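You operate a simulated robot arm through the tools that you are given. There is no shell and no other tool. Be economical: measure what you need, move in short steps, check, and stop when the job is done.

You run a simulated robot arm. Do the job below in one go: nothing can be reset, and whatever is moved stays where it is left.

TASK
Take the purple carton on the tray of the red cart and put it away on the upper wide shelf of the tall rack. Take the orange bottle on the tray of the red cart and put it away on the ledge over the wash bench. Put the brown carton on the top of the spring bench away on the middle shelf of the blue rack. Any order will do. Set down upright: purple carton, orange bottle, brown carton.

The check looks at the end state, three seconds after you hand in, the way a careful person would. Anything else that was tipped, shoved, dropped, spilled or broken makes it a failure.

THE ROBOT
A 7-joint arm with a two-finger parallel gripper on a trunk, on a base that drives. Base frame: it is fixed to the floor where the robot stands at the start and does not move with it; the origin is under the middle of the robot, x ahead of it, y to its left, z up. Lengths are in m, angles in rad, forces in N, time in s.
With the tool pointing down near the work surface it reaches from about 0.26 to 0.6 m from the robot's upright axis, wherever it stands. Its first joint turns from -2.897 to 2.897 rad. Places, roughly: brown carton [2.75, 0.5, 1]; ledge over the wash bench (50x12 cm) [0.34, -4.2, 1.2]; middle shelf of the blue rack [-1.3, -1.3, 0.4]; upper wide shelf of the tall rack [-1.4, 0.8, 1.3]. Payload 3.4 kg.
The TCP is the grasp point between the finger pads, 0.03 m short of the fingertips. In the tool frame z runs along the fingers and y along their closing line. Largest opening 0.094 m; finger width 0.028, thickness 0.01; the body of the gripper, 0.05 by 0.096 m, starts 0.055 m behind the TCP.
Orientation is that of the tool frame in the base frame, as [roll, pitch, yaw] about the fixed x, y, z axes, in that order (R = Rz(yaw) Ry(pitch) Rx(roll)). With the fingers straight down and closing along the base's y, the tool's x points along the base's -x, its y along +y and its z along -z.

THE INTERFACE
- The arm moves only by the tool step_arm. Its argument "series" is a list of rows, each an object (a shift or turn left out is 0, a gripper value left out holds the last) with "delta_pos": the shift along the tool's x, y, z in units of 30 mm (1.0 is 30 mm), a list of three; "dr": the turn, a rotation vector about the tool's x, y, z in units of 5 degrees (1.0 is 5 degrees), a list of three; "grip": the gripper command, from -1 (shut) to 1 (fully open), values between in proportion. In form: [{"delta_pos": [x, y, z], "dr": [rx, ry, rz], "grip": grip}, ...]. A call has 1 to 12 rows; each row shifts and turns the commanded pose from where the row before left it, along the tool's axes as they then stand. A call with a number of a shift or a turn outside -1 to 1 is refused whole. A row lasts 0.2 s, in which the tool goes at most 0.05 m and 0.15 rad; a call with a longer step from one row to the next is refused whole, and so is a gripper value outside its range. A pose out of reach is approached as far as the arm can. The call stops where the force on the tool passes 40 N (or 10 N more than at its start, if that is more) or the arm is blocked; 0.2 s more then pass. The fingers move at their own pace (about 0.072 m/s each) and stop on an object; they squeeze with about 26 N. The grip force told is the motor's: it shows also when the fingers shut on nothing. Time passes only in rows, and 0.2 s behind the last, so rows that do not move let the fingers close. The reply holds the time, the measured pose of the TCP, the force on the tool along the base axes, the opening and the grip force, in the units named above and with some noise, with the torque about the TCP (base axes, N m) and any sound that the robot's microphone picked up, and new pictures: "show" is both (left out), scene, wrist or none.
- Cameras (640 x 400 px; columns grow to the right, rows downward): "scene" is now at [0.0144, 0.1487, 1.5242]; the picture's right is [-0.06, -1.00, 0.00], its down [-0.78, 0.04, -0.62] and it looks along [0.62, -0.03, -0.78] (base axes); focal length 295 px, centre (320, 200). "wrist" rides on the gripper at [0.076, 0.014, -0.102] in the tool frame; the picture's right is [-0.18, 0.98, 0.00], its down [-0.75, -0.14, -0.64] and it looks along [-0.63, -0.12, 0.77] (tool axes); focal length 243 px, centre (320, 200).
- raise_lower(by): slides the trunk up (or, below 0, down) by that many m; the arm and the scene camera ride with it, the base frame stays. It gives what a move gives, with no picture.
- roll_base(legs): drives the robot by 1 to 6 legs, each [ahead, left, turn to the left] in m, m and rad, along the robot's own axes; the way and the turn of a leg run together, so that a leg with both is an arc; at most 1.5 m and 3.142 rad a leg. The arm and the cameras ride along, it lands a little off, and it stops where it bumps. It gives what a move gives, and a new picture of the scene camera.
- head_to(pan, tilt): turns the head with the scene camera to pan (to the left, within 2.705 rad either way) and tilt (down, from -0.506 to 1.204), counted from straight ahead of the robot. It gives what a move gives, and a new picture of the scene camera.
- measure_at(camera, pixels): for up to 12 pixels [column, row] of the newest picture of that camera ("zoom" is the newest enlarged one), the place [x, y, z] in the base frame of the surface seen there, good to about 0.002 m. The clock stands still meanwhile.
- inspect(camera, box): a new picture of the part [left, top, right, bottom] of that camera's present view, enlarged. The clock stands still meanwhile.
- finish_job(): hands the job in; it is judged then, once.

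Keep the steps short. Do not move on a guess: measure, check each grasp and each placing, and mend mistakes. In all there are 110 turns and 260 pictures (those below and enlarged ones count). Leave the gripper open and the arm clear of the work at the hand-in unless told otherwise, and finish with a single line.

The tools are called after ">>>" by a JSON object that holds its "method" and its "body". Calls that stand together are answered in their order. step_arm: Moves the arm, as the interface text tells. Its arguments: {"type":"object","properties":{"series":{"type":"array"},"show":{"type":"string","enum":["both","scene","wrist","none"]}},"required":["series"]} The other tools are called the same way: raise_lower (by) slides the trunk up or down; roll_base (legs) drives the base; head_to (pan, tilt) turns the head that bears the scene camera; measure_at (camera, pixels) gives the place of the surface under pixels of a picture; inspect (camera, box) takes an enlarged picture of a part of a camera's view; finish_job () hands the job in.

At the start:

```text
t: 0.0
ee_pos: [0.3073, 0.082, 1.0848]
tcp_rot: [-3.141, 0.001, -3.141]
wrist_force: [-0.5, -0.8, -0.9]
torque: [0.0, -0.01, 0.03]
opening: 0.094
grasp_force: 0.0
trunk travel left (down, up): [-0.2, 0.186]
robot x, y, heading: [0.0001, -0.0019, 0.002]
head pan, tilt: [-0.056, 0.901]
```

scene: 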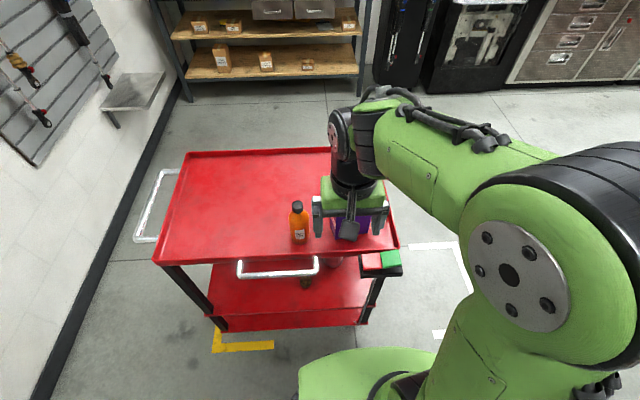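
wrist: 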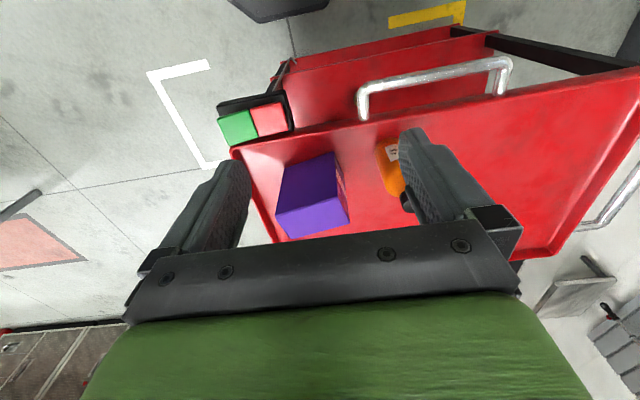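

I see the purple carton and the orange bottle on the red cart. First I measure both.

>>> {"method": "measure_at", "body": {"camera": "wrist", "pixels": [[284, 165], [334, 153], [347, 222], [278, 214], [300, 190], [295, 238], [350, 205], [392, 175], [375, 145], [404, 193]]}}

>>> {"method": "measure_at", "body": {"camera": "scene", "pixels": [[297, 204], [299, 237], [290, 222], [308, 222], [270, 200], [187, 152], [380, 214], [153, 258], [398, 248], [220, 60]]}}

>>> {"method": "inspect", "body": {"camera": "wrist", "box": [220, 100, 460, 250]}}

```text
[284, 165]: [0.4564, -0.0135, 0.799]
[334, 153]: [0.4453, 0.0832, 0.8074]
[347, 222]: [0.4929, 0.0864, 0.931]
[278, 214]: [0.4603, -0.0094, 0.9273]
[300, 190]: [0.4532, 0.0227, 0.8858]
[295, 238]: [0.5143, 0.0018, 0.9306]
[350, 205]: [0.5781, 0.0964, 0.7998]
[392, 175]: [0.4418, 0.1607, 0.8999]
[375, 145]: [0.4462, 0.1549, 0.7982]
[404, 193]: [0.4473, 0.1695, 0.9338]
```

```text
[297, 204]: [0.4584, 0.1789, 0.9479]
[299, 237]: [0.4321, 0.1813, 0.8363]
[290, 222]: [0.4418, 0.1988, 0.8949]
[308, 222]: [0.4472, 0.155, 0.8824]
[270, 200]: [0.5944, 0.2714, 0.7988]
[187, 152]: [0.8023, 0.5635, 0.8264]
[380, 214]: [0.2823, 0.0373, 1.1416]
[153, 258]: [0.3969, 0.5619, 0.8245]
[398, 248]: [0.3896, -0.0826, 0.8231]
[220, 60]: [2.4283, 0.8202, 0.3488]
```

```text
2.67 times, centred on (340, 175) of wrist
```

zoom: 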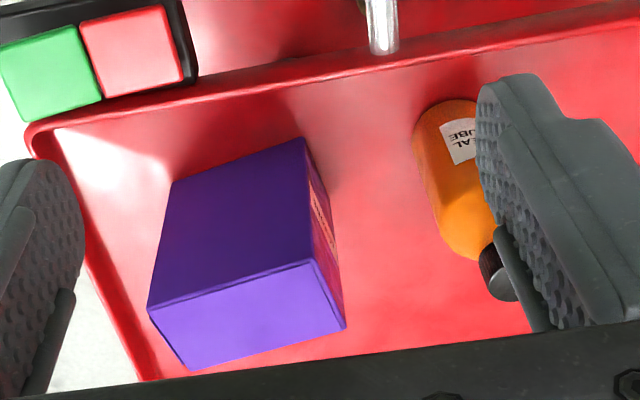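

The purple carton's top is near z 0.93. I measure its top corners in the enlarged picture to get its size and turn.

>>> {"method": "measure_at", "body": {"camera": "zoom", "pixels": [[152, 308], [310, 265], [341, 326], [192, 366], [240, 315], [330, 290], [176, 184], [302, 142], [462, 215], [440, 120], [230, 286], [265, 345]]}}

>>> {"method": "head_to", "body": {"pan": 0.2, "tilt": 0.3}}

```text
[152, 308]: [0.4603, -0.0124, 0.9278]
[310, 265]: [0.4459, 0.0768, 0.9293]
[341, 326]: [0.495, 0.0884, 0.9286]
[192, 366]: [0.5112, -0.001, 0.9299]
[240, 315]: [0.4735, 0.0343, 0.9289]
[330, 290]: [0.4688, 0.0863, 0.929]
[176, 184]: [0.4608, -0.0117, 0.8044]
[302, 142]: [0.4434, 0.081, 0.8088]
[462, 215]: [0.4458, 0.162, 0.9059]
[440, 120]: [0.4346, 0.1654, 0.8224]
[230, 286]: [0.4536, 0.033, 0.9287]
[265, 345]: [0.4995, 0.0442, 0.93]
```

```text
t: 1.0
ee_pos: [0.307, 0.081, 1.0852]
tcp_rot: [-3.14, 0.0, -3.14]
wrist_force: [-0.8, 0.2, -0.2]
torque: [-0.01, 0.0, 0.02]
opening: 0.0941
grasp_force: 0.0
trunk travel left (down, up): [-0.2, 0.186]
robot x, y, heading: [0.0017, 0.0023, 0.002]
head pan, tilt: [0.201, 0.3]
```

scene: 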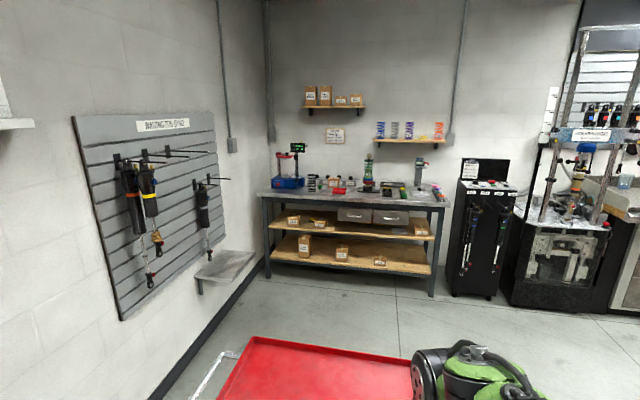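

The purple carton is about 0.053 x 0.091 x 0.13 m, its long side near y, turned about 10 degrees. Next I enlarge the spring bench and look behind me at the racks.

>>> {"method": "inspect", "body": {"camera": "scene", "box": [250, 130, 460, 261]}}

>>> {"method": "head_to", "body": {"pan": 2.6, "tilt": 0.3}}

>>> {"method": "head_to", "body": {"pan": -2.5, "tilt": 0.5}}

>>> {"method": "head_to", "body": {"pan": -1.5, "tilt": 0.3}}

```text
3.05 times, centred on (355, 196) of scene
```

zoom: 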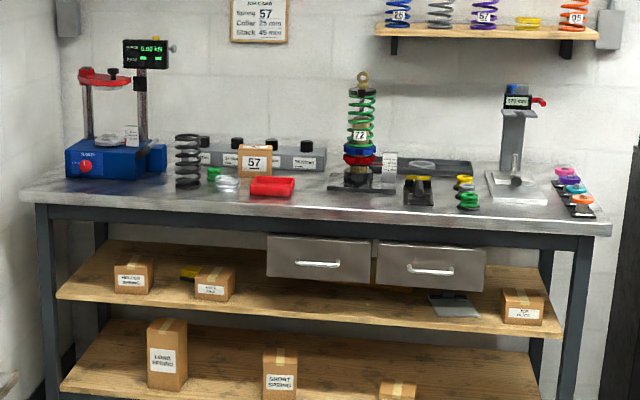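

```text
t: 3.2
ee_pos: [0.3067, 0.0818, 1.0864]
tcp_rot: [-3.141, 0.0, -3.141]
wrist_force: [0.5, 0.5, 0.2]
torque: [0.0, -0.01, 0.02]
opening: 0.0939
grasp_force: 0.1
trunk travel left (down, up): [-0.2, 0.186]
robot x, y, heading: [-0.002, 0.0012, 0.004]
head pan, tilt: [2.601, 0.3]
```

scene: 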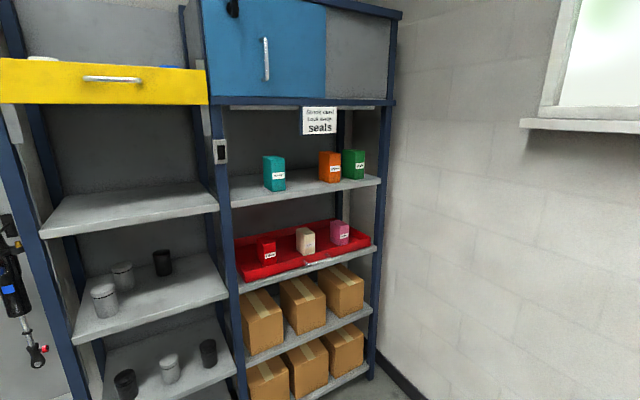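

```text
t: 7.2
ee_pos: [0.306, 0.0809, 1.0872]
tcp_rot: [-3.142, -0.001, 3.141]
wrist_force: [0.4, 0.3, -1.2]
torque: [0.01, 0.0, -0.01]
opening: 0.0939
grasp_force: 0.0
trunk travel left (down, up): [-0.2, 0.186]
robot x, y, heading: [0.0031, 0.0031, -0.006]
head pan, tilt: [-2.499, 0.499]
```

scene: 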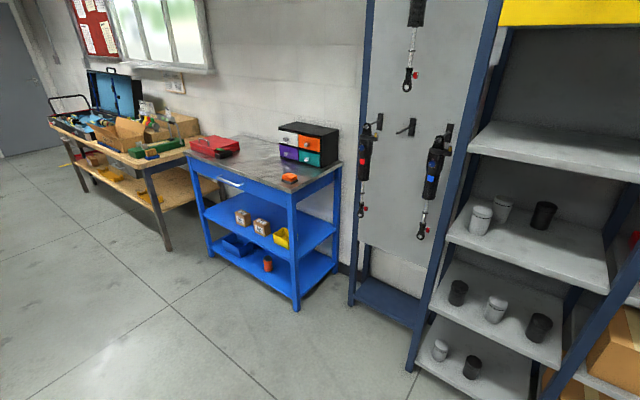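

```text
t: 8.5
ee_pos: [0.3059, 0.0821, 1.0864]
tcp_rot: [-3.141, 0.0, -3.142]
wrist_force: [0.6, 0.3, 0.3]
torque: [0.02, -0.01, 0.01]
opening: 0.094
grasp_force: 0.1
trunk travel left (down, up): [-0.2, 0.186]
robot x, y, heading: [-0.0026, -0.0002, 0.002]
head pan, tilt: [-1.499, 0.3]
```

scene: 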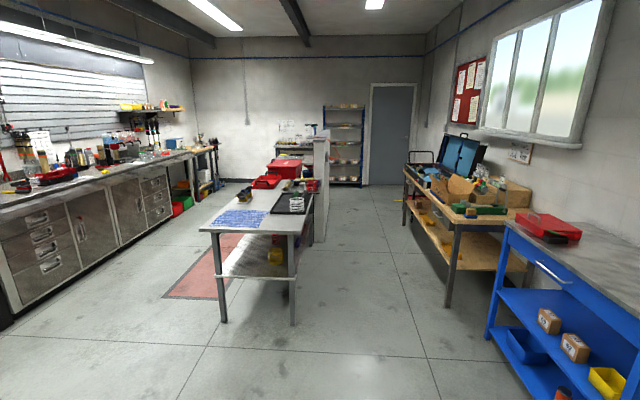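

The rack lies behind me to the left. I turn the head to it and measure its shelves.

>>> {"method": "head_to", "body": {"pan": 2.6, "tilt": 0.2}}

>>> {"method": "measure_at", "body": {"camera": "scene", "pixels": [[245, 235], [372, 210], [272, 222], [300, 130], [350, 205], [300, 240], [232, 170], [390, 100], [280, 195], [130, 240], [50, 262], [340, 190]]}}

```text
t: 11.8
ee_pos: [0.3064, 0.0824, 1.0867]
tcp_rot: [-3.139, 0.001, -3.141]
wrist_force: [-0.3, -1.0, 0.3]
torque: [0.01, -0.01, -0.01]
opening: 0.0938
grasp_force: 0.1
trunk travel left (down, up): [-0.2, 0.186]
robot x, y, heading: [-0.0003, -0.0028, -0.0]
head pan, tilt: [2.601, 0.201]
```

scene: 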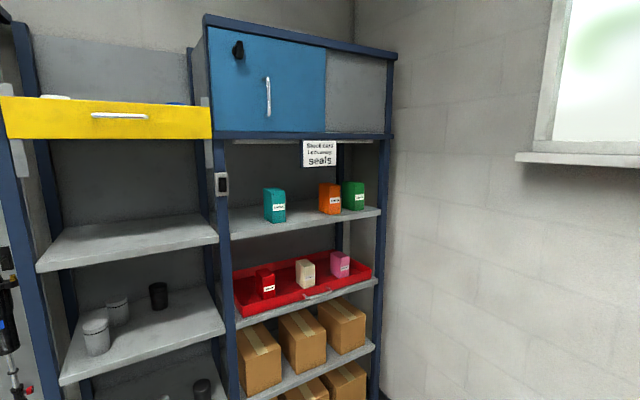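

```text
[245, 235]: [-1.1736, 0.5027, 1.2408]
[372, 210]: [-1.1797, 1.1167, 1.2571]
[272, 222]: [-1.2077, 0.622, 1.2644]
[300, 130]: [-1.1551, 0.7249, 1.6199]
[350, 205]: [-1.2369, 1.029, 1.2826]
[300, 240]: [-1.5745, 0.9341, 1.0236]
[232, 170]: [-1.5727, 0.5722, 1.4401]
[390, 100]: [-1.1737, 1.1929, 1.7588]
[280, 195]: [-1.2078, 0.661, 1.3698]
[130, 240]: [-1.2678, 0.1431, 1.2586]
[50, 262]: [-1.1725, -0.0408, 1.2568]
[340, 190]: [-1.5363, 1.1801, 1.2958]
```

The upper wide shelf is at z≈1.26 with about 0.35 m of room above, so the carton must go in with a level tool. That means gripping it across its 0.053 m side, from the cart's right end. I check the floor to the right of the cart before driving.

>>> {"method": "head_to", "body": {"pan": -0.9, "tilt": 0.9}}

>>> {"method": "measure_at", "body": {"camera": "wrist", "pixels": [[240, 127], [270, 120], [285, 128], [222, 110], [200, 60], [435, 75], [264, 50]]}}

```text
t: 14.7
ee_pos: [0.3064, 0.0807, 1.0855]
tcp_rot: [3.142, 0.001, -3.141]
wrist_force: [0.3, 0.6, 0.5]
torque: [-0.02, 0.01, -0.02]
opening: 0.0941
grasp_force: 0.1
trunk travel left (down, up): [-0.2, 0.186]
robot x, y, heading: [0.0012, -0.001, 0.003]
head pan, tilt: [-0.901, 0.901]
```

scene: 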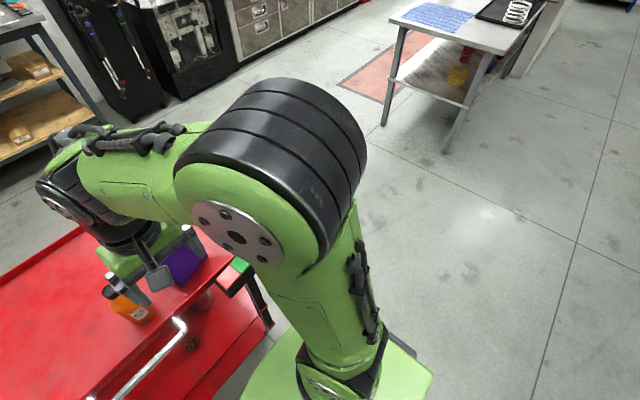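

```text
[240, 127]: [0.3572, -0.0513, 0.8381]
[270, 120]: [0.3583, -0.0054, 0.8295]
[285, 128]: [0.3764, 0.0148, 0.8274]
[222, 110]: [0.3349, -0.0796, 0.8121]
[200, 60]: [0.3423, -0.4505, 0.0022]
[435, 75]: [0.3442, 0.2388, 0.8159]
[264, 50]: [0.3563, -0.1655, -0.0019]
```

The floor right of the cart is clear. I sidestep right, go ahead level with the carton, then turn left to face the cart's end.

>>> {"method": "roll_base", "body": {"legs": [[0, -0.68, 0], [0.47, 0, 0], [0, 0, 1.571]]}}

>>> {"method": "head_to", "body": {"pan": 0.0, "tilt": 0.9}}

```text
t: 24.7
ee_pos: [0.3835, -0.3759, 1.087]
tcp_rot: [-3.142, 0.001, -1.563]
wrist_force: [0.3, -0.2, -0.3]
torque: [-0.05, -0.03, 0.02]
opening: 0.0941
grasp_force: 0.1
trunk travel left (down, up): [-0.2, 0.186]
robot x, y, heading: [0.47, -0.6831, 1.576]
head pan, tilt: [-0.901, 0.901]
```

scene: 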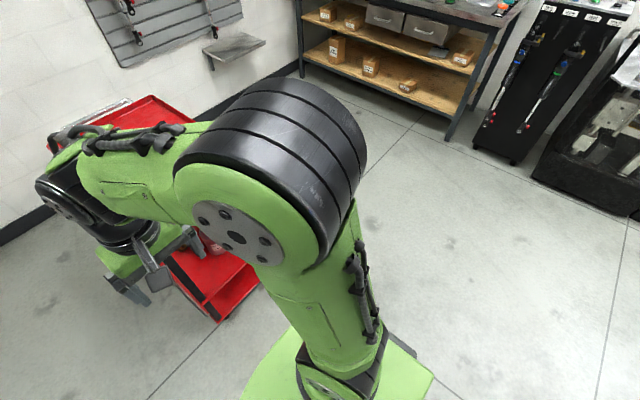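

```text
t: 25.9
ee_pos: [0.3844, -0.3748, 1.086]
tcp_rot: [-3.141, 0.002, -1.565]
wrist_force: [-0.5, -0.1, -0.2]
torque: [0.01, 0.01, 0.0]
opening: 0.0939
grasp_force: 0.1
trunk travel left (down, up): [-0.2, 0.186]
robot x, y, heading: [0.4686, -0.6848, 1.581]
head pan, tilt: [0.0, 0.901]
```

scene: 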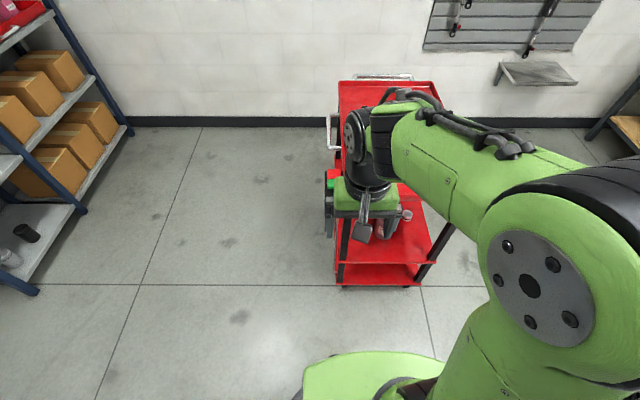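

I face the cart's right end. The gripper must turn so the camera is on top and the fingers level: first half a turn about its own axis, in place above free floor.

>>> {"method": "step_arm", "body": {"series": [{"dr": [0, 0, -1]}, {"dr": [0, 0, -1]}, {"dr": [0, 0, -1]}, {"dr": [0, 0, -1]}, {"dr": [0, 0, -1]}, {"dr": [0, 0, -1]}, {"dr": [0, 0, -1]}, {"dr": [0, 0, -1]}, {"dr": [0, 0, -1]}, {"dr": [0, 0, -1]}, {"dr": [0, 0, -1]}, {"dr": [0, 0, -1]}], "show": "none"}}

>>> {"method": "step_arm", "body": {"series": [{"dr": [0, 0, -1]}, {"dr": [0, 0, -1]}, {"dr": [0, 0, -1]}, {"dr": [0, 0, -1]}, {"dr": [0, 0, -1]}, {"dr": [0, 0, -1]}, {"dr": [0, 0, -1]}, {"dr": [0, 0, -1]}, {"dr": [0, 0, -1]}, {"dr": [0, 0, -1]}, {"dr": [0, 0, -1]}, {"dr": [0, 0, -1]}], "show": "none"}}

>>> {"method": "step_arm", "body": {"series": [{"dr": [0, 0, -1]}, {"dr": [0, 0, -1]}, {"dr": [0, 0, -1]}, {"dr": [0, 0, -1]}, {"dr": [0, 0, -1]}, {"dr": [0, 0, -1]}, {"dr": [0, 0, -1]}, {"dr": [0, 0, -1]}, {"dr": [0, 0, -1]}, {"dr": [0, 0, -1]}], "show": "none"}}

```text
t: 28.5
ee_pos: [0.3854, -0.3763, 1.0872]
tcp_rot: [-3.141, -0.001, -0.515]
wrist_force: [1.1, -0.4, 0.1]
torque: [0.0, 0.0, 0.0]
opening: 0.094
grasp_force: 0.1
trunk travel left (down, up): [-0.2, 0.186]
robot x, y, heading: [0.4711, -0.6824, 1.574]
head pan, tilt: [0.0, 0.901]
```

```text
t: 31.1
ee_pos: [0.3852, -0.3749, 1.0871]
tcp_rot: [3.141, 0.001, 0.532]
wrist_force: [0.3, -0.2, -0.3]
torque: [-0.03, 0.0, -0.03]
opening: 0.094
grasp_force: 0.0
trunk travel left (down, up): [-0.2, 0.186]
robot x, y, heading: [0.4694, -0.6829, 1.578]
head pan, tilt: [0.0, 0.901]
```

```text
t: 33.3
ee_pos: [0.3848, -0.3759, 1.0864]
tcp_rot: [-3.141, -0.001, 1.406]
wrist_force: [-0.5, 0.3, -0.3]
torque: [0.02, -0.05, 0.02]
opening: 0.094
grasp_force: 0.0
trunk travel left (down, up): [-0.2, 0.186]
robot x, y, heading: [0.4699, -0.6818, 1.576]
head pan, tilt: [0.0, 0.901]
```

Now I turn the base in line with the carton's long side (heading ≈1.745) and shift it over, finish the tool turn, and reach forward above the rim.

>>> {"method": "roll_base", "body": {"legs": [[0, 0, 0.17], [0.037, -0.133, 0]]}}

>>> {"method": "step_arm", "body": {"series": [{"dr": [0, 0, -1]}, {"dr": [0, 0, -1]}, {"delta_pos": [1, 0, 0]}, {"delta_pos": [1, 0, 0]}, {"delta_pos": [1, 0, 0]}, {"delta_pos": [1, 0, 0]}, {"delta_pos": [1, 0, 0]}, {"delta_pos": [1, 0, 0]}], "show": "none"}}

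>>> {"method": "step_arm", "body": {"series": [{"dr": [0, 1, 0]}, {"dr": [0, 1, 0]}, {"dr": [0, 1, 0]}, {"dr": [0, 1, 0]}, {"dr": [0, 1, 0]}, {"dr": [0, 1, 0]}, {"dr": [0, 1, 0]}, {"dr": [0, 1, 0]}, {"dr": [0, 1, 0]}, {"dr": [0, 1, 0]}], "show": "none"}}

>>> {"method": "step_arm", "body": {"series": [{"dr": [0, 1, 0]}, {"dr": [0, 1, 0]}, {"dr": [0, 1, 0]}, {"dr": [0, 1, 0]}, {"dr": [0, 1, 0]}, {"dr": [0, 1, 0]}, {"dr": [0, 1, 0]}]}}

```text
t: 35.3
ee_pos: [0.462, -0.3341, 1.0873]
tcp_rot: [3.141, -0.002, 1.574]
wrist_force: [-0.2, 0.8, 0.3]
torque: [-0.01, -0.01, -0.02]
opening: 0.094
grasp_force: 0.0
trunk travel left (down, up): [-0.2, 0.186]
robot x, y, heading: [0.5955, -0.6222, 1.748]
head pan, tilt: [0.0, 0.901]
```

scene: 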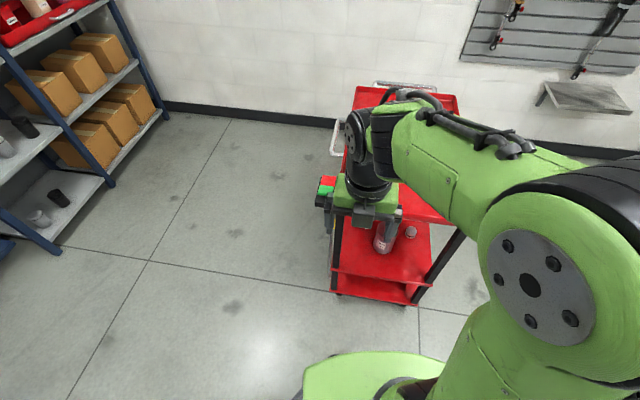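

```text
t: 37.1
ee_pos: [0.4267, -0.1566, 1.083]
tcp_rot: [3.141, 0.002, 1.746]
wrist_force: [-0.3, 0.4, 0.1]
torque: [-0.02, 0.02, 0.04]
opening: 0.0938
grasp_force: 0.1
trunk travel left (down, up): [-0.2, 0.186]
robot x, y, heading: [0.5964, -0.6196, 1.75]
head pan, tilt: [0.0, 0.901]
```

```text
t: 39.3
ee_pos: [0.4289, -0.1564, 1.0869]
tcp_rot: [-3.141, -0.873, 1.749]
wrist_force: [0.1, 0.2, -0.6]
torque: [0.02, 0.02, 0.02]
opening: 0.0939
grasp_force: 0.1
trunk travel left (down, up): [-0.2, 0.186]
robot x, y, heading: [0.596, -0.623, 1.756]
head pan, tilt: [0.0, 0.901]
```

```text
t: 40.9
ee_pos: [0.4263, -0.1562, 1.0865]
tcp_rot: [3.102, -1.482, 1.791]
wrist_force: [-0.3, 0.0, -0.3]
torque: [0.01, 0.0, 0.01]
opening: 0.0941
grasp_force: 0.1
trunk travel left (down, up): [-0.2, 0.186]
robot x, y, heading: [0.594, -0.6231, 1.749]
head pan, tilt: [0.0, 0.901]
```

scene: 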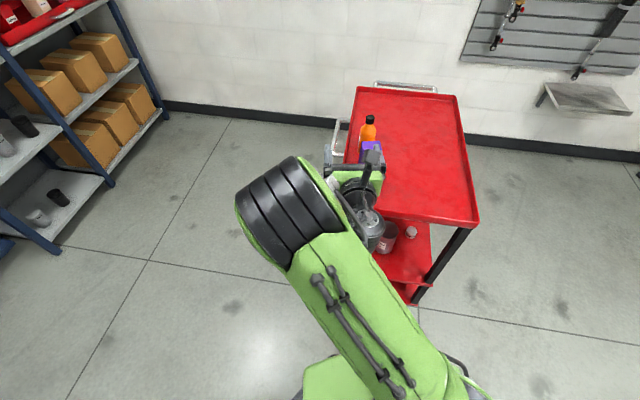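
wrist: 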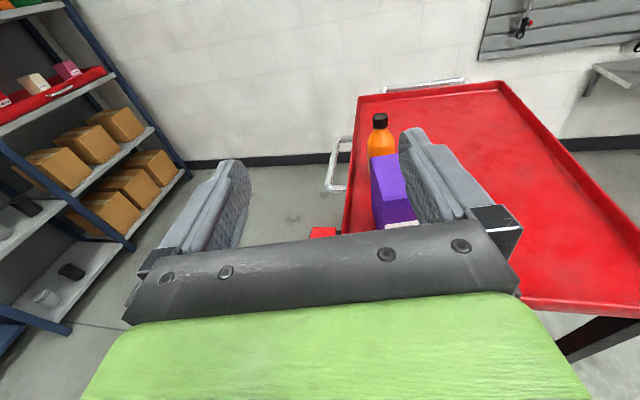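

The gripper is level and the carton is ahead to its right. I shift 0.084 m right and lower 0.18 m, staying short of the rim.

>>> {"method": "step_arm", "body": {"series": [{"delta_pos": [0, 0.93, 0]}, {"delta_pos": [0, 0.93, 0]}, {"delta_pos": [0, 0.93, 0]}, {"delta_pos": [-1, 0, 0]}, {"delta_pos": [-1, 0, 0]}, {"delta_pos": [-1, 0, 0]}, {"delta_pos": [-1, 0, 0]}, {"delta_pos": [-1, 0, 0]}, {"delta_pos": [-1, 0, 0]}]}}

>>> {"method": "measure_at", "body": {"camera": "wrist", "pixels": [[320, 170], [310, 160], [330, 160], [320, 150], [320, 200]]}}

```text
t: 42.9
ee_pos: [0.5141, -0.157, 0.9067]
tcp_rot: [-3.139, -1.483, 1.742]
wrist_force: [0.0, -0.3, 0.2]
torque: [0.03, 0.03, -0.04]
opening: 0.0937
grasp_force: 0.0
trunk travel left (down, up): [-0.2, 0.186]
robot x, y, heading: [0.5951, -0.6229, 1.745]
head pan, tilt: [0.0, 0.901]
```

scene: 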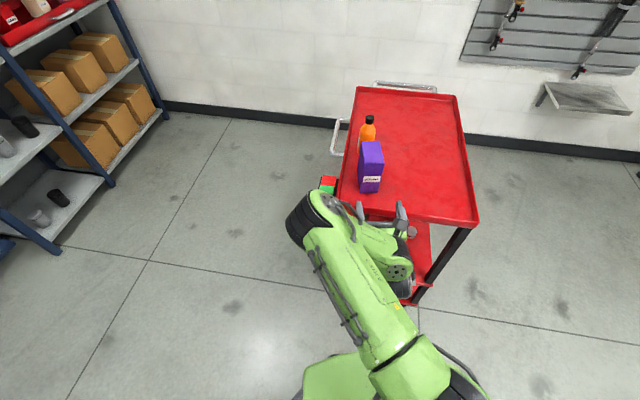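
wrist: 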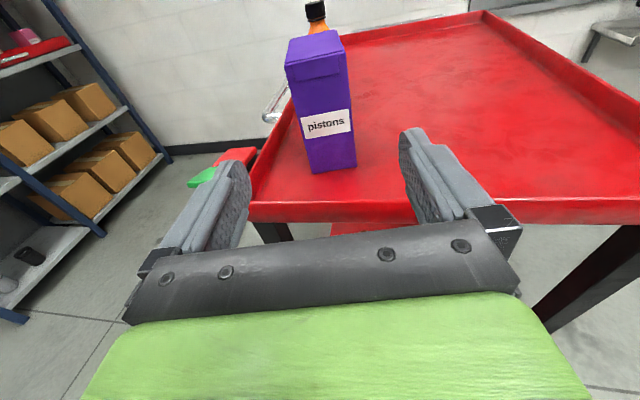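

```text
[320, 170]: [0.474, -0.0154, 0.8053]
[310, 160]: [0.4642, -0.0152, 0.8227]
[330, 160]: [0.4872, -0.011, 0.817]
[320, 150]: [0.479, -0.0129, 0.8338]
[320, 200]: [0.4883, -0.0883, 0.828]
```

The carton's near face is centred between the fingers, within about 2 mm. I advance 0.18 m, then shut the gripper.

>>> {"method": "step_arm", "body": {"series": [{"delta_pos": [0, -0.07, 1]}, {"delta_pos": [0, 0, 1]}, {"delta_pos": [0, 0, 1]}, {"delta_pos": [0, 0, 1]}, {"delta_pos": [0, 0, 1]}, {"delta_pos": [0, 0, 0.9]}], "show": "wrist"}}

>>> {"method": "step_arm", "body": {"series": [{"grip": -0.5}, {"grip": -1}, {"grip": -1}, {"grip": -1}, {"grip": -1}], "show": "both"}}

```text
t: 44.3
ee_pos: [0.5156, -0.1572, 0.9075]
tcp_rot: [3.141, -1.484, 1.749]
wrist_force: [0.9, 0.0, -0.1]
torque: [0.0, 0.01, -0.01]
opening: 0.0941
grasp_force: 0.2
out of reach, approached as far as the arm can: row 1, 2, 3, 4, 5, 6
trunk travel left (down, up): [-0.2, 0.186]
robot x, y, heading: [0.5948, -0.6219, 1.746]
head pan, tilt: [0.0, 0.901]
```

wrist: 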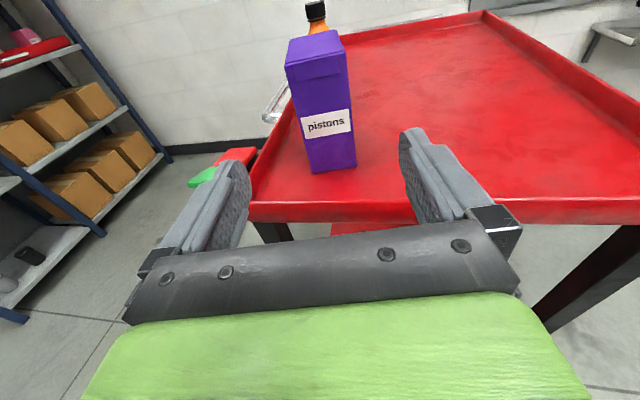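

```text
t: 45.5
ee_pos: [0.5144, -0.1569, 0.9075]
tcp_rot: [-3.141, -1.486, 1.75]
wrist_force: [-0.5, 0.1, 0.5]
torque: [0.03, 0.01, 0.03]
opening: 0.0
grasp_force: 25.8
trunk travel left (down, up): [-0.2, 0.186]
robot x, y, heading: [0.5959, -0.6223, 1.749]
head pan, tilt: [0.0, 0.901]
```

scene: 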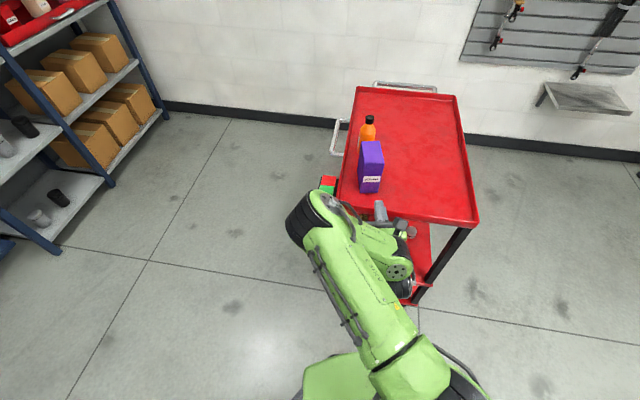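
wrist: 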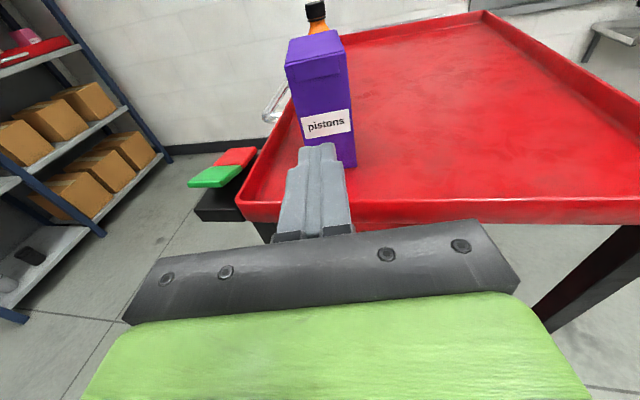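

The reach ran short with no contact. I open the gripper and will drive the base ahead instead, after measuring how far its front edge is from the cart.

>>> {"method": "step_arm", "body": {"series": [{"grip": 1}, {"grip": 1}, {"grip": 1}, {"grip": 1}], "show": "none"}}

>>> {"method": "measure_at", "body": {"camera": "scene", "pixels": [[345, 353], [306, 368], [360, 357], [410, 300], [479, 222], [330, 290]]}}

```text
t: 46.5
ee_pos: [0.5143, -0.1581, 0.9089]
tcp_rot: [3.141, -1.485, 1.748]
wrist_force: [0.2, -0.3, -0.3]
torque: [0.0, -0.01, -0.02]
opening: 0.0938
grasp_force: 0.1
trunk travel left (down, up): [-0.2, 0.186]
robot x, y, heading: [0.5988, -0.6235, 1.749]
head pan, tilt: [0.0, 0.901]
```

```text
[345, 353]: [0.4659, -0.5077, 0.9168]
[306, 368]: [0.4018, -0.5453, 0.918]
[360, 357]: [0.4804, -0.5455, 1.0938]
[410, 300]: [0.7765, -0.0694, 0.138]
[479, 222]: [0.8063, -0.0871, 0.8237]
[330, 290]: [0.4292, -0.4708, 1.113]
```

There is room: the robot's front is about 0.42 m from the cart. I lower the tool to z≈0.89 and drive ahead 0.13 m first.

>>> {"method": "step_arm", "body": {"series": [{"delta_pos": [-0.55, -0.07, 0]}], "show": "none"}}

>>> {"method": "roll_base", "body": {"legs": [[0.12, 0, 0]]}}

>>> {"method": "inspect", "body": {"camera": "wrist", "box": [160, 0, 480, 200]}}

```text
t: 46.9
ee_pos: [0.5149, -0.1599, 0.893]
tcp_rot: [3.135, -1.483, 1.759]
wrist_force: [-0.2, -0.5, 0.4]
torque: [0.0, 0.0, 0.01]
opening: 0.094
grasp_force: 0.1
trunk travel left (down, up): [-0.2, 0.186]
robot x, y, heading: [0.5972, -0.6212, 1.749]
head pan, tilt: [0.0, 0.901]
```

```text
t: 48.2
ee_pos: [0.4944, -0.0423, 0.8913]
tcp_rot: [-3.132, -1.478, 1.738]
wrist_force: [0.2, 0.7, 0.9]
torque: [-0.01, -0.01, 0.01]
opening: 0.0938
grasp_force: 0.1
trunk travel left (down, up): [-0.2, 0.186]
robot x, y, heading: [0.5724, -0.5023, 1.748]
head pan, tilt: [0.0, 0.901]
```

scene: 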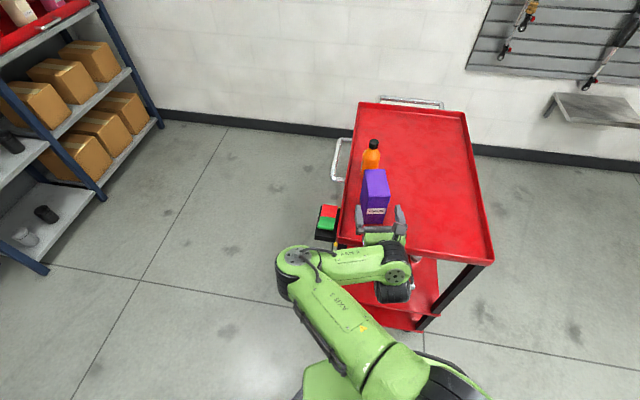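

```text
2.00 times, centred on (320, 100) of wrist
```

zoom: 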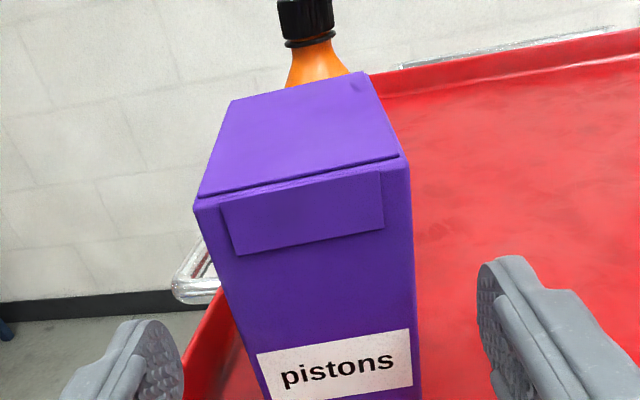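

The fingers straddle the carton. I drive the remaining 0.06 m and then shut the gripper.

>>> {"method": "roll_base", "body": {"legs": [[0.06, 0.002, 0]]}}

>>> {"method": "step_arm", "body": {"series": [{"grip": -0.5}, {"grip": -1}, {"grip": -1}, {"grip": -1}, {"grip": -1}]}}

```text
t: 49.1
ee_pos: [0.4801, 0.0171, 0.8924]
tcp_rot: [-3.131, -1.479, 1.74]
wrist_force: [-0.8, -0.2, 0.8]
torque: [0.01, -0.02, 0.03]
opening: 0.0941
grasp_force: 0.0
trunk travel left (down, up): [-0.2, 0.186]
robot x, y, heading: [0.561, -0.4449, 1.745]
head pan, tilt: [0.0, 0.901]
```

scene: 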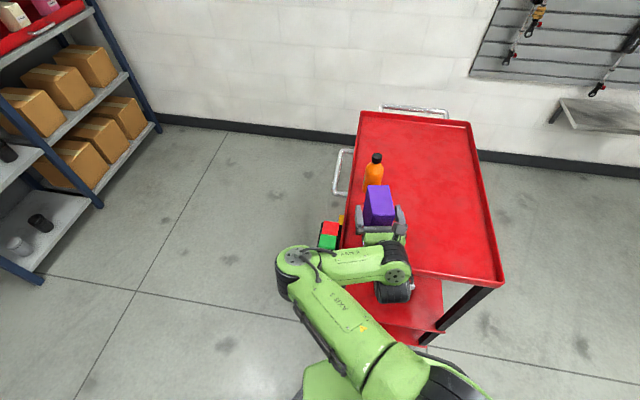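

```text
t: 50.3
ee_pos: [0.4809, 0.0157, 0.8929]
tcp_rot: [-3.132, -1.483, 1.74]
wrist_force: [1.4, 1.0, 1.7]
torque: [0.16, -0.11, -0.08]
opening: 0.0622
grasp_force: 25.9
trunk travel left (down, up): [-0.2, 0.186]
robot x, y, heading: [0.5638, -0.4455, 1.751]
head pan, tilt: [0.0, 0.901]
```

scene: 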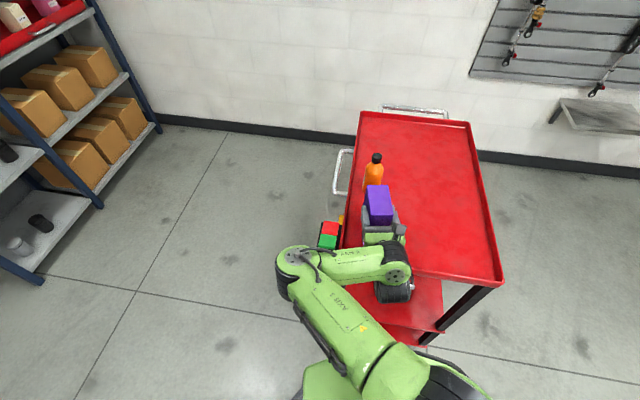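
wrist: 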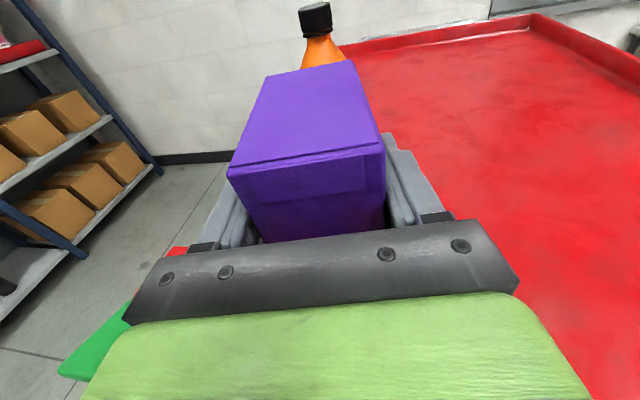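

The grip holds at 0.062 m. I lift straight up 0.06 m and check.

>>> {"method": "step_arm", "body": {"series": [{"delta_pos": [0.5, 0, 0]}, {"delta_pos": [0.5, 0, 0]}, {"delta_pos": [1, 0, 0]}]}}

```text
t: 51.1
ee_pos: [0.4808, 0.021, 0.9526]
tcp_rot: [-3.132, -1.481, 1.742]
wrist_force: [0.2, 0.7, -3.0]
torque: [-0.07, 0.0, -0.02]
opening: 0.0623
grasp_force: 26.2
trunk travel left (down, up): [-0.2, 0.186]
robot x, y, heading: [0.5587, -0.4477, 1.75]
head pan, tilt: [0.0, 0.901]
```

scene: 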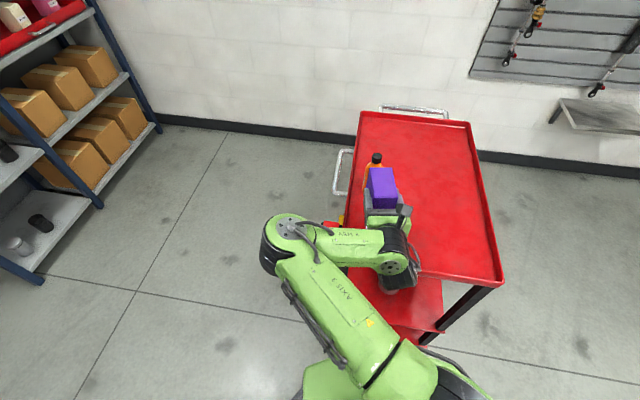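
wrist: 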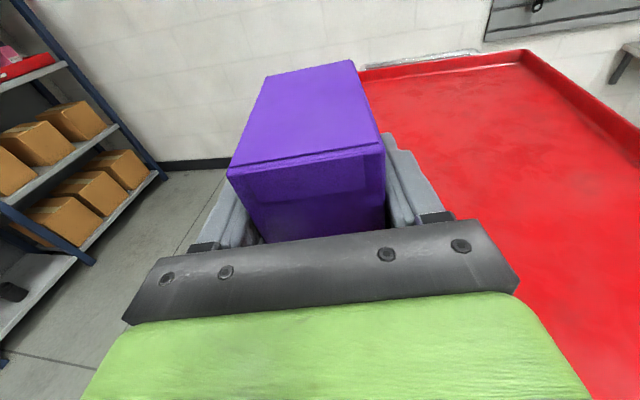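

The carton hangs level and clear. I back off from the cart, turn to face the rack and drive round to it, in checked legs.

>>> {"method": "roll_base", "body": {"legs": [[-0.35, 0, 0]]}}

>>> {"method": "step_arm", "body": {"series": [{"delta_pos": [1, 0, -0.3]}, {"delta_pos": [1, 0, 0]}, {"delta_pos": [1, 0, 0]}, {"delta_pos": [1, 0, 0]}, {"delta_pos": [1, 0, 0]}, {"delta_pos": [1, 0, 0]}, {"delta_pos": [1, 0, 0]}, {"delta_pos": [1, 0, 0]}], "show": "none"}}

>>> {"method": "roll_base", "body": {"legs": [[0, 0, 1.391], [0.75, 0, 0], [0, -1.5, 0]]}}

>>> {"method": "raise_lower", "body": {"by": 0.18}}

>>> {"method": "head_to", "body": {"pan": 0.0, "tilt": 0.3}}

```text
t: 53.4
ee_pos: [0.5417, -0.3254, 0.9523]
tcp_rot: [-3.131, -1.484, 1.74]
wrist_force: [-0.5, -0.3, -2.7]
torque: [-0.11, 0.01, 0.01]
opening: 0.0624
grasp_force: 25.7
trunk travel left (down, up): [-0.2, 0.186]
robot x, y, heading: [0.6239, -0.7931, 1.75]
head pan, tilt: [0.0, 0.901]
```

scene: 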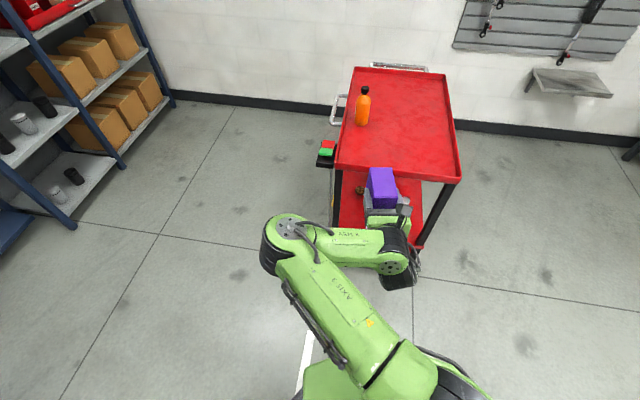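

```text
t: 55.2
ee_pos: [0.5402, -0.3113, 1.1905]
tcp_rot: [3.134, -1.479, 1.759]
wrist_force: [0.3, 0.3, -3.7]
torque: [-0.08, 0.01, 0.0]
opening: 0.0624
grasp_force: 26.2
trunk travel left (down, up): [-0.2, 0.186]
robot x, y, heading: [0.6196, -0.7928, 1.749]
head pan, tilt: [0.0, 0.901]
```

```text
t: 69.7
ee_pos: [-0.5789, 0.7508, 1.1913]
tcp_rot: [-3.129, -1.482, 3.122]
wrist_force: [0.1, -0.5, -3.4]
torque: [0.0, -0.08, 0.0]
opening: 0.0621
grasp_force: 25.7
trunk travel left (down, up): [-0.2, 0.186]
robot x, y, heading: [-0.0901, 0.7428, 3.139]
head pan, tilt: [0.0, 0.901]
```

scene: 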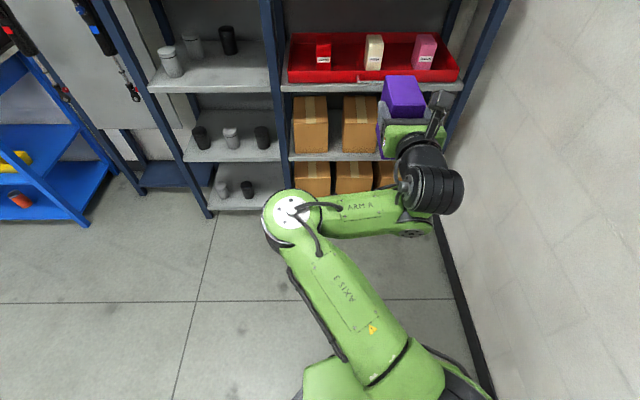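

```text
t: 71.7
ee_pos: [-0.5801, 0.7493, 1.3713]
tcp_rot: [-3.131, -1.483, 3.124]
wrist_force: [-0.3, 0.7, -2.9]
torque: [0.01, -0.06, 0.03]
opening: 0.0624
grasp_force: 25.8
trunk travel left (down, up): [-0.38, 0.006]
robot x, y, heading: [-0.0922, 0.7444, 3.134]
head pan, tilt: [0.0, 0.901]
```

```text
t: 72.7
ee_pos: [-0.5786, 0.7509, 1.3716]
tcp_rot: [-3.132, -1.483, 3.125]
wrist_force: [-0.7, -0.2, -3.7]
torque: [-0.01, -0.08, 0.02]
opening: 0.0624
grasp_force: 26.3
trunk travel left (down, up): [-0.38, 0.006]
robot x, y, heading: [-0.0912, 0.7405, 3.131]
head pan, tilt: [0.0, 0.3]
```

scene: 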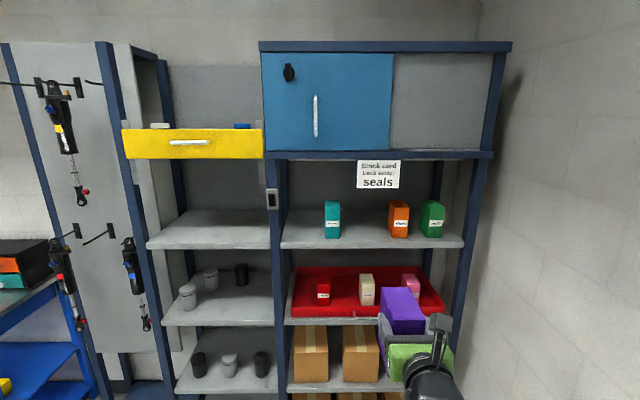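

I see the gap between the teal (332,220) and orange (398,220) cartons. I measure the gap, shelf, sign and the held carton.

>>> {"method": "measure_at", "body": {"camera": "scene", "pixels": [[337, 225], [390, 225], [365, 225], [365, 240], [378, 187], [320, 190], [408, 225], [365, 215], [400, 318], [385, 292], [418, 292], [300, 230]]}}

>>> {"method": "inspect", "body": {"camera": "scene", "box": [270, 140, 490, 278]}}

>>> {"method": "inspect", "body": {"camera": "wrist", "box": [0, 0, 640, 400]}}

```text
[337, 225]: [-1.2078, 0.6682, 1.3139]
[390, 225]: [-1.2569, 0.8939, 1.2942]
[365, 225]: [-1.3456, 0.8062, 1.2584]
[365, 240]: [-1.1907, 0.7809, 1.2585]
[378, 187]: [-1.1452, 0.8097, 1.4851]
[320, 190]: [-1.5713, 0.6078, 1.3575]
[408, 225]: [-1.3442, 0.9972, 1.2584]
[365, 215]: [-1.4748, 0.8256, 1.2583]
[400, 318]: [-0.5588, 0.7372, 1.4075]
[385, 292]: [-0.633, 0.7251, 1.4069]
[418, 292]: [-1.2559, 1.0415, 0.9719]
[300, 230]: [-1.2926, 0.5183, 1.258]
```

```text
2.90 times, centred on (380, 209) of scene
```

zoom: 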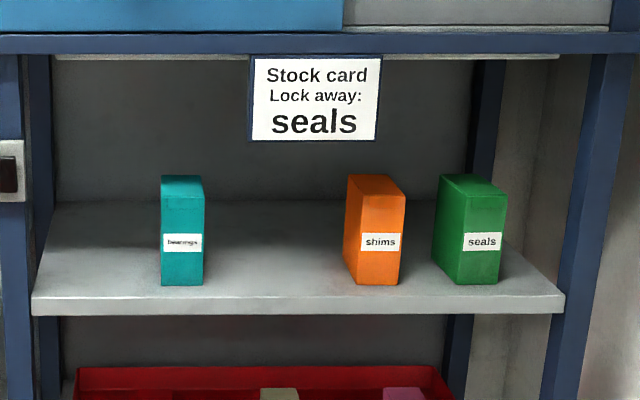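

```text
1.00 times, centred on (320, 200) of wrist (not enlarged: the box is as wide or as high as the picture)
```

zoom: 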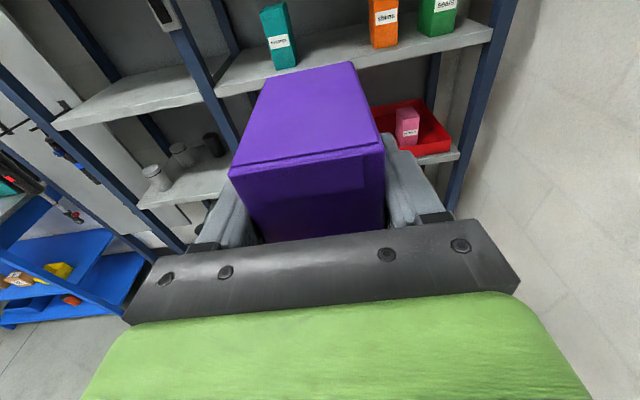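

The hanging sign sits near x -1.145 with its bottom near z 1.48. I measure its bottom edge and the gripper's upper parts to judge clearance.

>>> {"method": "measure_at", "body": {"camera": "zoom", "pixels": [[300, 5]]}}

>>> {"method": "measure_at", "body": {"camera": "scene", "pixels": [[360, 186], [398, 187], [441, 316], [440, 325], [436, 345], [430, 360], [333, 235], [391, 232], [395, 205], [403, 207], [448, 322], [340, 238]]}}

>>> {"method": "inspect", "body": {"camera": "scene", "box": [350, 260, 510, 360]}}

```text
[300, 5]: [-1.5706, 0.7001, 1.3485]
```

```text
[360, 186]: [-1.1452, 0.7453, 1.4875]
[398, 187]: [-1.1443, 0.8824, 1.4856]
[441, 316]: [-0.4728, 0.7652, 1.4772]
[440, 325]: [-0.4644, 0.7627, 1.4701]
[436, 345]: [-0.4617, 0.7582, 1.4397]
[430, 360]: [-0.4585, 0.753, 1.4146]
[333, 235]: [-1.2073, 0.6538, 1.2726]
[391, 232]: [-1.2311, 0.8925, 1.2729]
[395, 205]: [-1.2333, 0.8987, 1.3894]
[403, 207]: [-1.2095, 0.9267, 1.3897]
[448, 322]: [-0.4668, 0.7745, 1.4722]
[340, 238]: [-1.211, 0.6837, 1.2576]
```

```text
4.00 times, centred on (430, 310) of scene
```

zoom: 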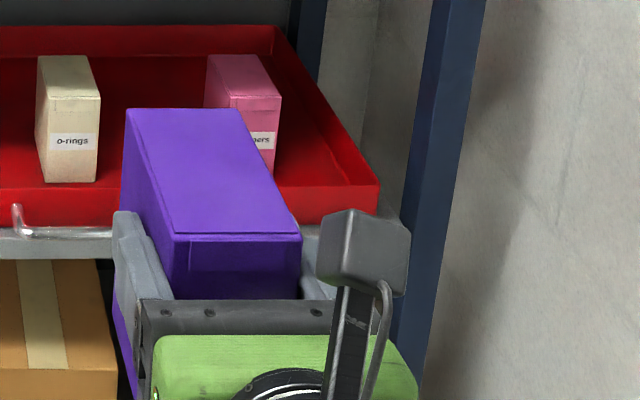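

Camera top is 0.106 m above the TCP, just under the sign. I will set the carton with the TCP at x -1.225, keeping the camera in front of the sign, and y 0.778. I drive most of the way first.

>>> {"method": "roll_base", "body": {"legs": [[0, -0.033, 0.012], [0.5, 0, 0]]}}

```text
t: 76.1
ee_pos: [-1.0765, 0.7738, 1.372]
tcp_rot: [-3.13, -1.483, 3.141]
wrist_force: [-0.2, 0.3, -2.7]
torque: [0.02, -0.06, 0.02]
opening: 0.0622
grasp_force: 26.0
trunk travel left (down, up): [-0.38, 0.006]
robot x, y, heading: [-0.5908, 0.7732, -3.132]
head pan, tilt: [0.0, 0.3]
```

scene: 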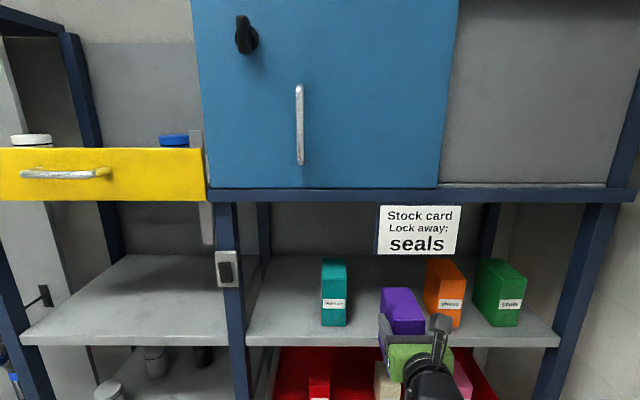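

Carton bottom is about 2 cm above the shelf. I go the remaining 0.148 m.

>>> {"method": "roll_base", "body": {"legs": [[0.147, -0.004, -0.005]]}}

>>> {"method": "measure_at", "body": {"camera": "scene", "pixels": [[440, 320], [385, 300], [405, 290], [420, 250], [440, 252]]}}

```text
t: 77.5
ee_pos: [-1.2269, 0.7808, 1.3703]
tcp_rot: [-3.131, -1.482, 3.132]
wrist_force: [0.6, -0.6, -3.6]
torque: [-0.02, -0.09, 0.0]
opening: 0.0625
grasp_force: 26.1
trunk travel left (down, up): [-0.38, 0.006]
robot x, y, heading: [-0.7381, 0.7789, 3.138]
head pan, tilt: [0.0, 0.3]
```

scene: 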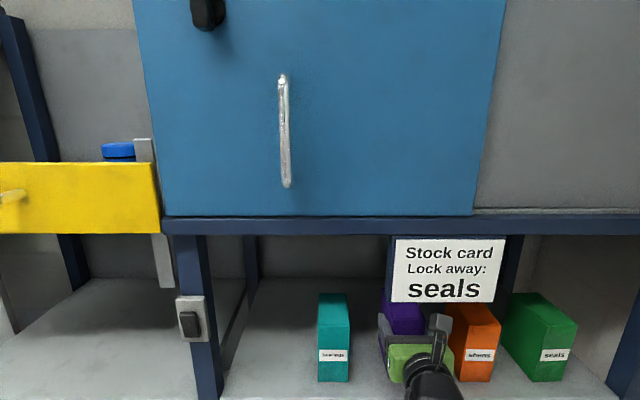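

```text
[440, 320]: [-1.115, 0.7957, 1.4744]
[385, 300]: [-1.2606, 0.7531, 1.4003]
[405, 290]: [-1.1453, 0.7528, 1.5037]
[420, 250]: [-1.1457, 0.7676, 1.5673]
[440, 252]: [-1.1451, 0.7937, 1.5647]
```

In place; camera front at x -1.115 clears the sign. I lower the trunk slowly until the shelf takes the load.

>>> {"method": "raise_lower", "body": {"by": -0.014}}

>>> {"method": "raise_lower", "body": {"by": -0.004}}

```text
t: 78.1
ee_pos: [-1.2261, 0.7812, 1.3578]
tcp_rot: [-3.134, -1.481, 3.135]
wrist_force: [0.0, 1.0, -3.0]
torque: [-0.02, -0.07, 0.01]
opening: 0.0624
grasp_force: 25.7
trunk travel left (down, up): [-0.366, 0.02]
robot x, y, heading: [-0.738, 0.7729, 3.138]
head pan, tilt: [0.0, 0.3]
```

```text
t: 78.6
ee_pos: [-1.2256, 0.7808, 1.3541]
tcp_rot: [-3.134, -1.483, 3.136]
wrist_force: [-0.7, -0.1, -2.2]
torque: [0.04, 0.11, 0.0]
opening: 0.0625
grasp_force: 25.8
trunk travel left (down, up): [-0.362, 0.024]
robot x, y, heading: [-0.7422, 0.779, 3.146]
head pan, tilt: [0.0, 0.3]
```

>>> {"method": "raise_lower", "body": {"by": -0.002}}

```text
t: 79.1
ee_pos: [-1.2244, 0.7799, 1.3535]
tcp_rot: [-3.137, -1.487, 3.141]
wrist_force: [-3.0, -0.5, 11.3]
torque: [-0.01, 0.63, 0.0]
opening: 0.0622
grasp_force: 25.7
trunk travel left (down, up): [-0.36, 0.026]
robot x, y, heading: [-0.7378, 0.7785, 3.139]
head pan, tilt: [0.0, 0.3]
```

The shelf now bears the carton (force turned to +11 N). I open the gripper and back the base straight out.

>>> {"method": "step_arm", "body": {"series": [{"grip": 0.6}, {"grip": 1}, {"grip": 1}, {"grip": 1}], "show": "wrist"}}

>>> {"method": "roll_base", "body": {"legs": [[-0.3, 0, 0]]}}

>>> {"method": "inspect", "body": {"camera": "scene", "box": [240, 180, 560, 380]}}

```text
t: 80.1
ee_pos: [-1.225, 0.7819, 1.3518]
tcp_rot: [-3.13, -1.481, 3.132]
wrist_force: [-0.4, -0.7, 0.4]
torque: [0.01, -0.02, 0.02]
opening: 0.0936
grasp_force: 0.0
trunk travel left (down, up): [-0.36, 0.026]
robot x, y, heading: [-0.7367, 0.7773, 3.143]
head pan, tilt: [0.0, 0.3]
```

wrist: 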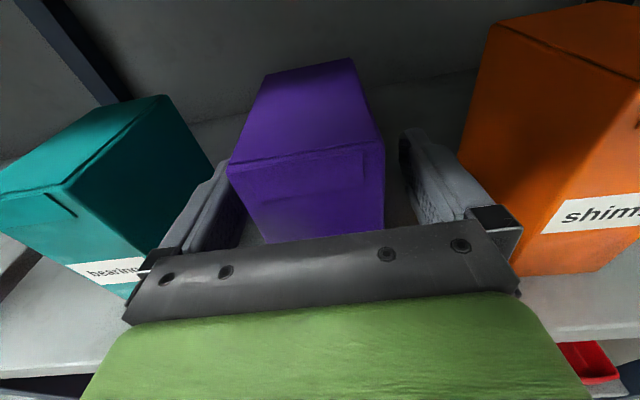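

```text
t: 82.2
ee_pos: [-0.9281, 0.7814, 1.3522]
tcp_rot: [-3.133, -1.483, 3.131]
wrist_force: [-0.1, -0.1, 0.3]
torque: [-0.02, 0.01, 0.0]
opening: 0.0938
grasp_force: 0.1
trunk travel left (down, up): [-0.36, 0.026]
robot x, y, heading: [-0.4426, 0.7786, 3.148]
head pan, tilt: [0.0, 0.3]
```

scene: 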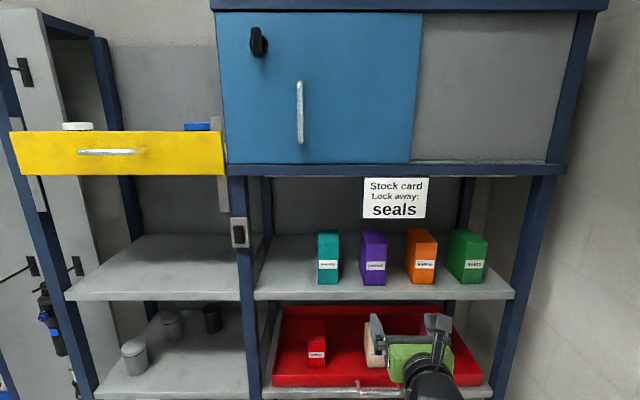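

```text
2.00 times, centred on (400, 280) of scene
```

zoom: 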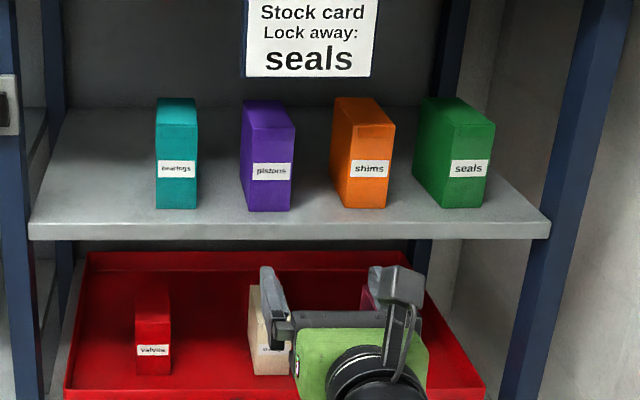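

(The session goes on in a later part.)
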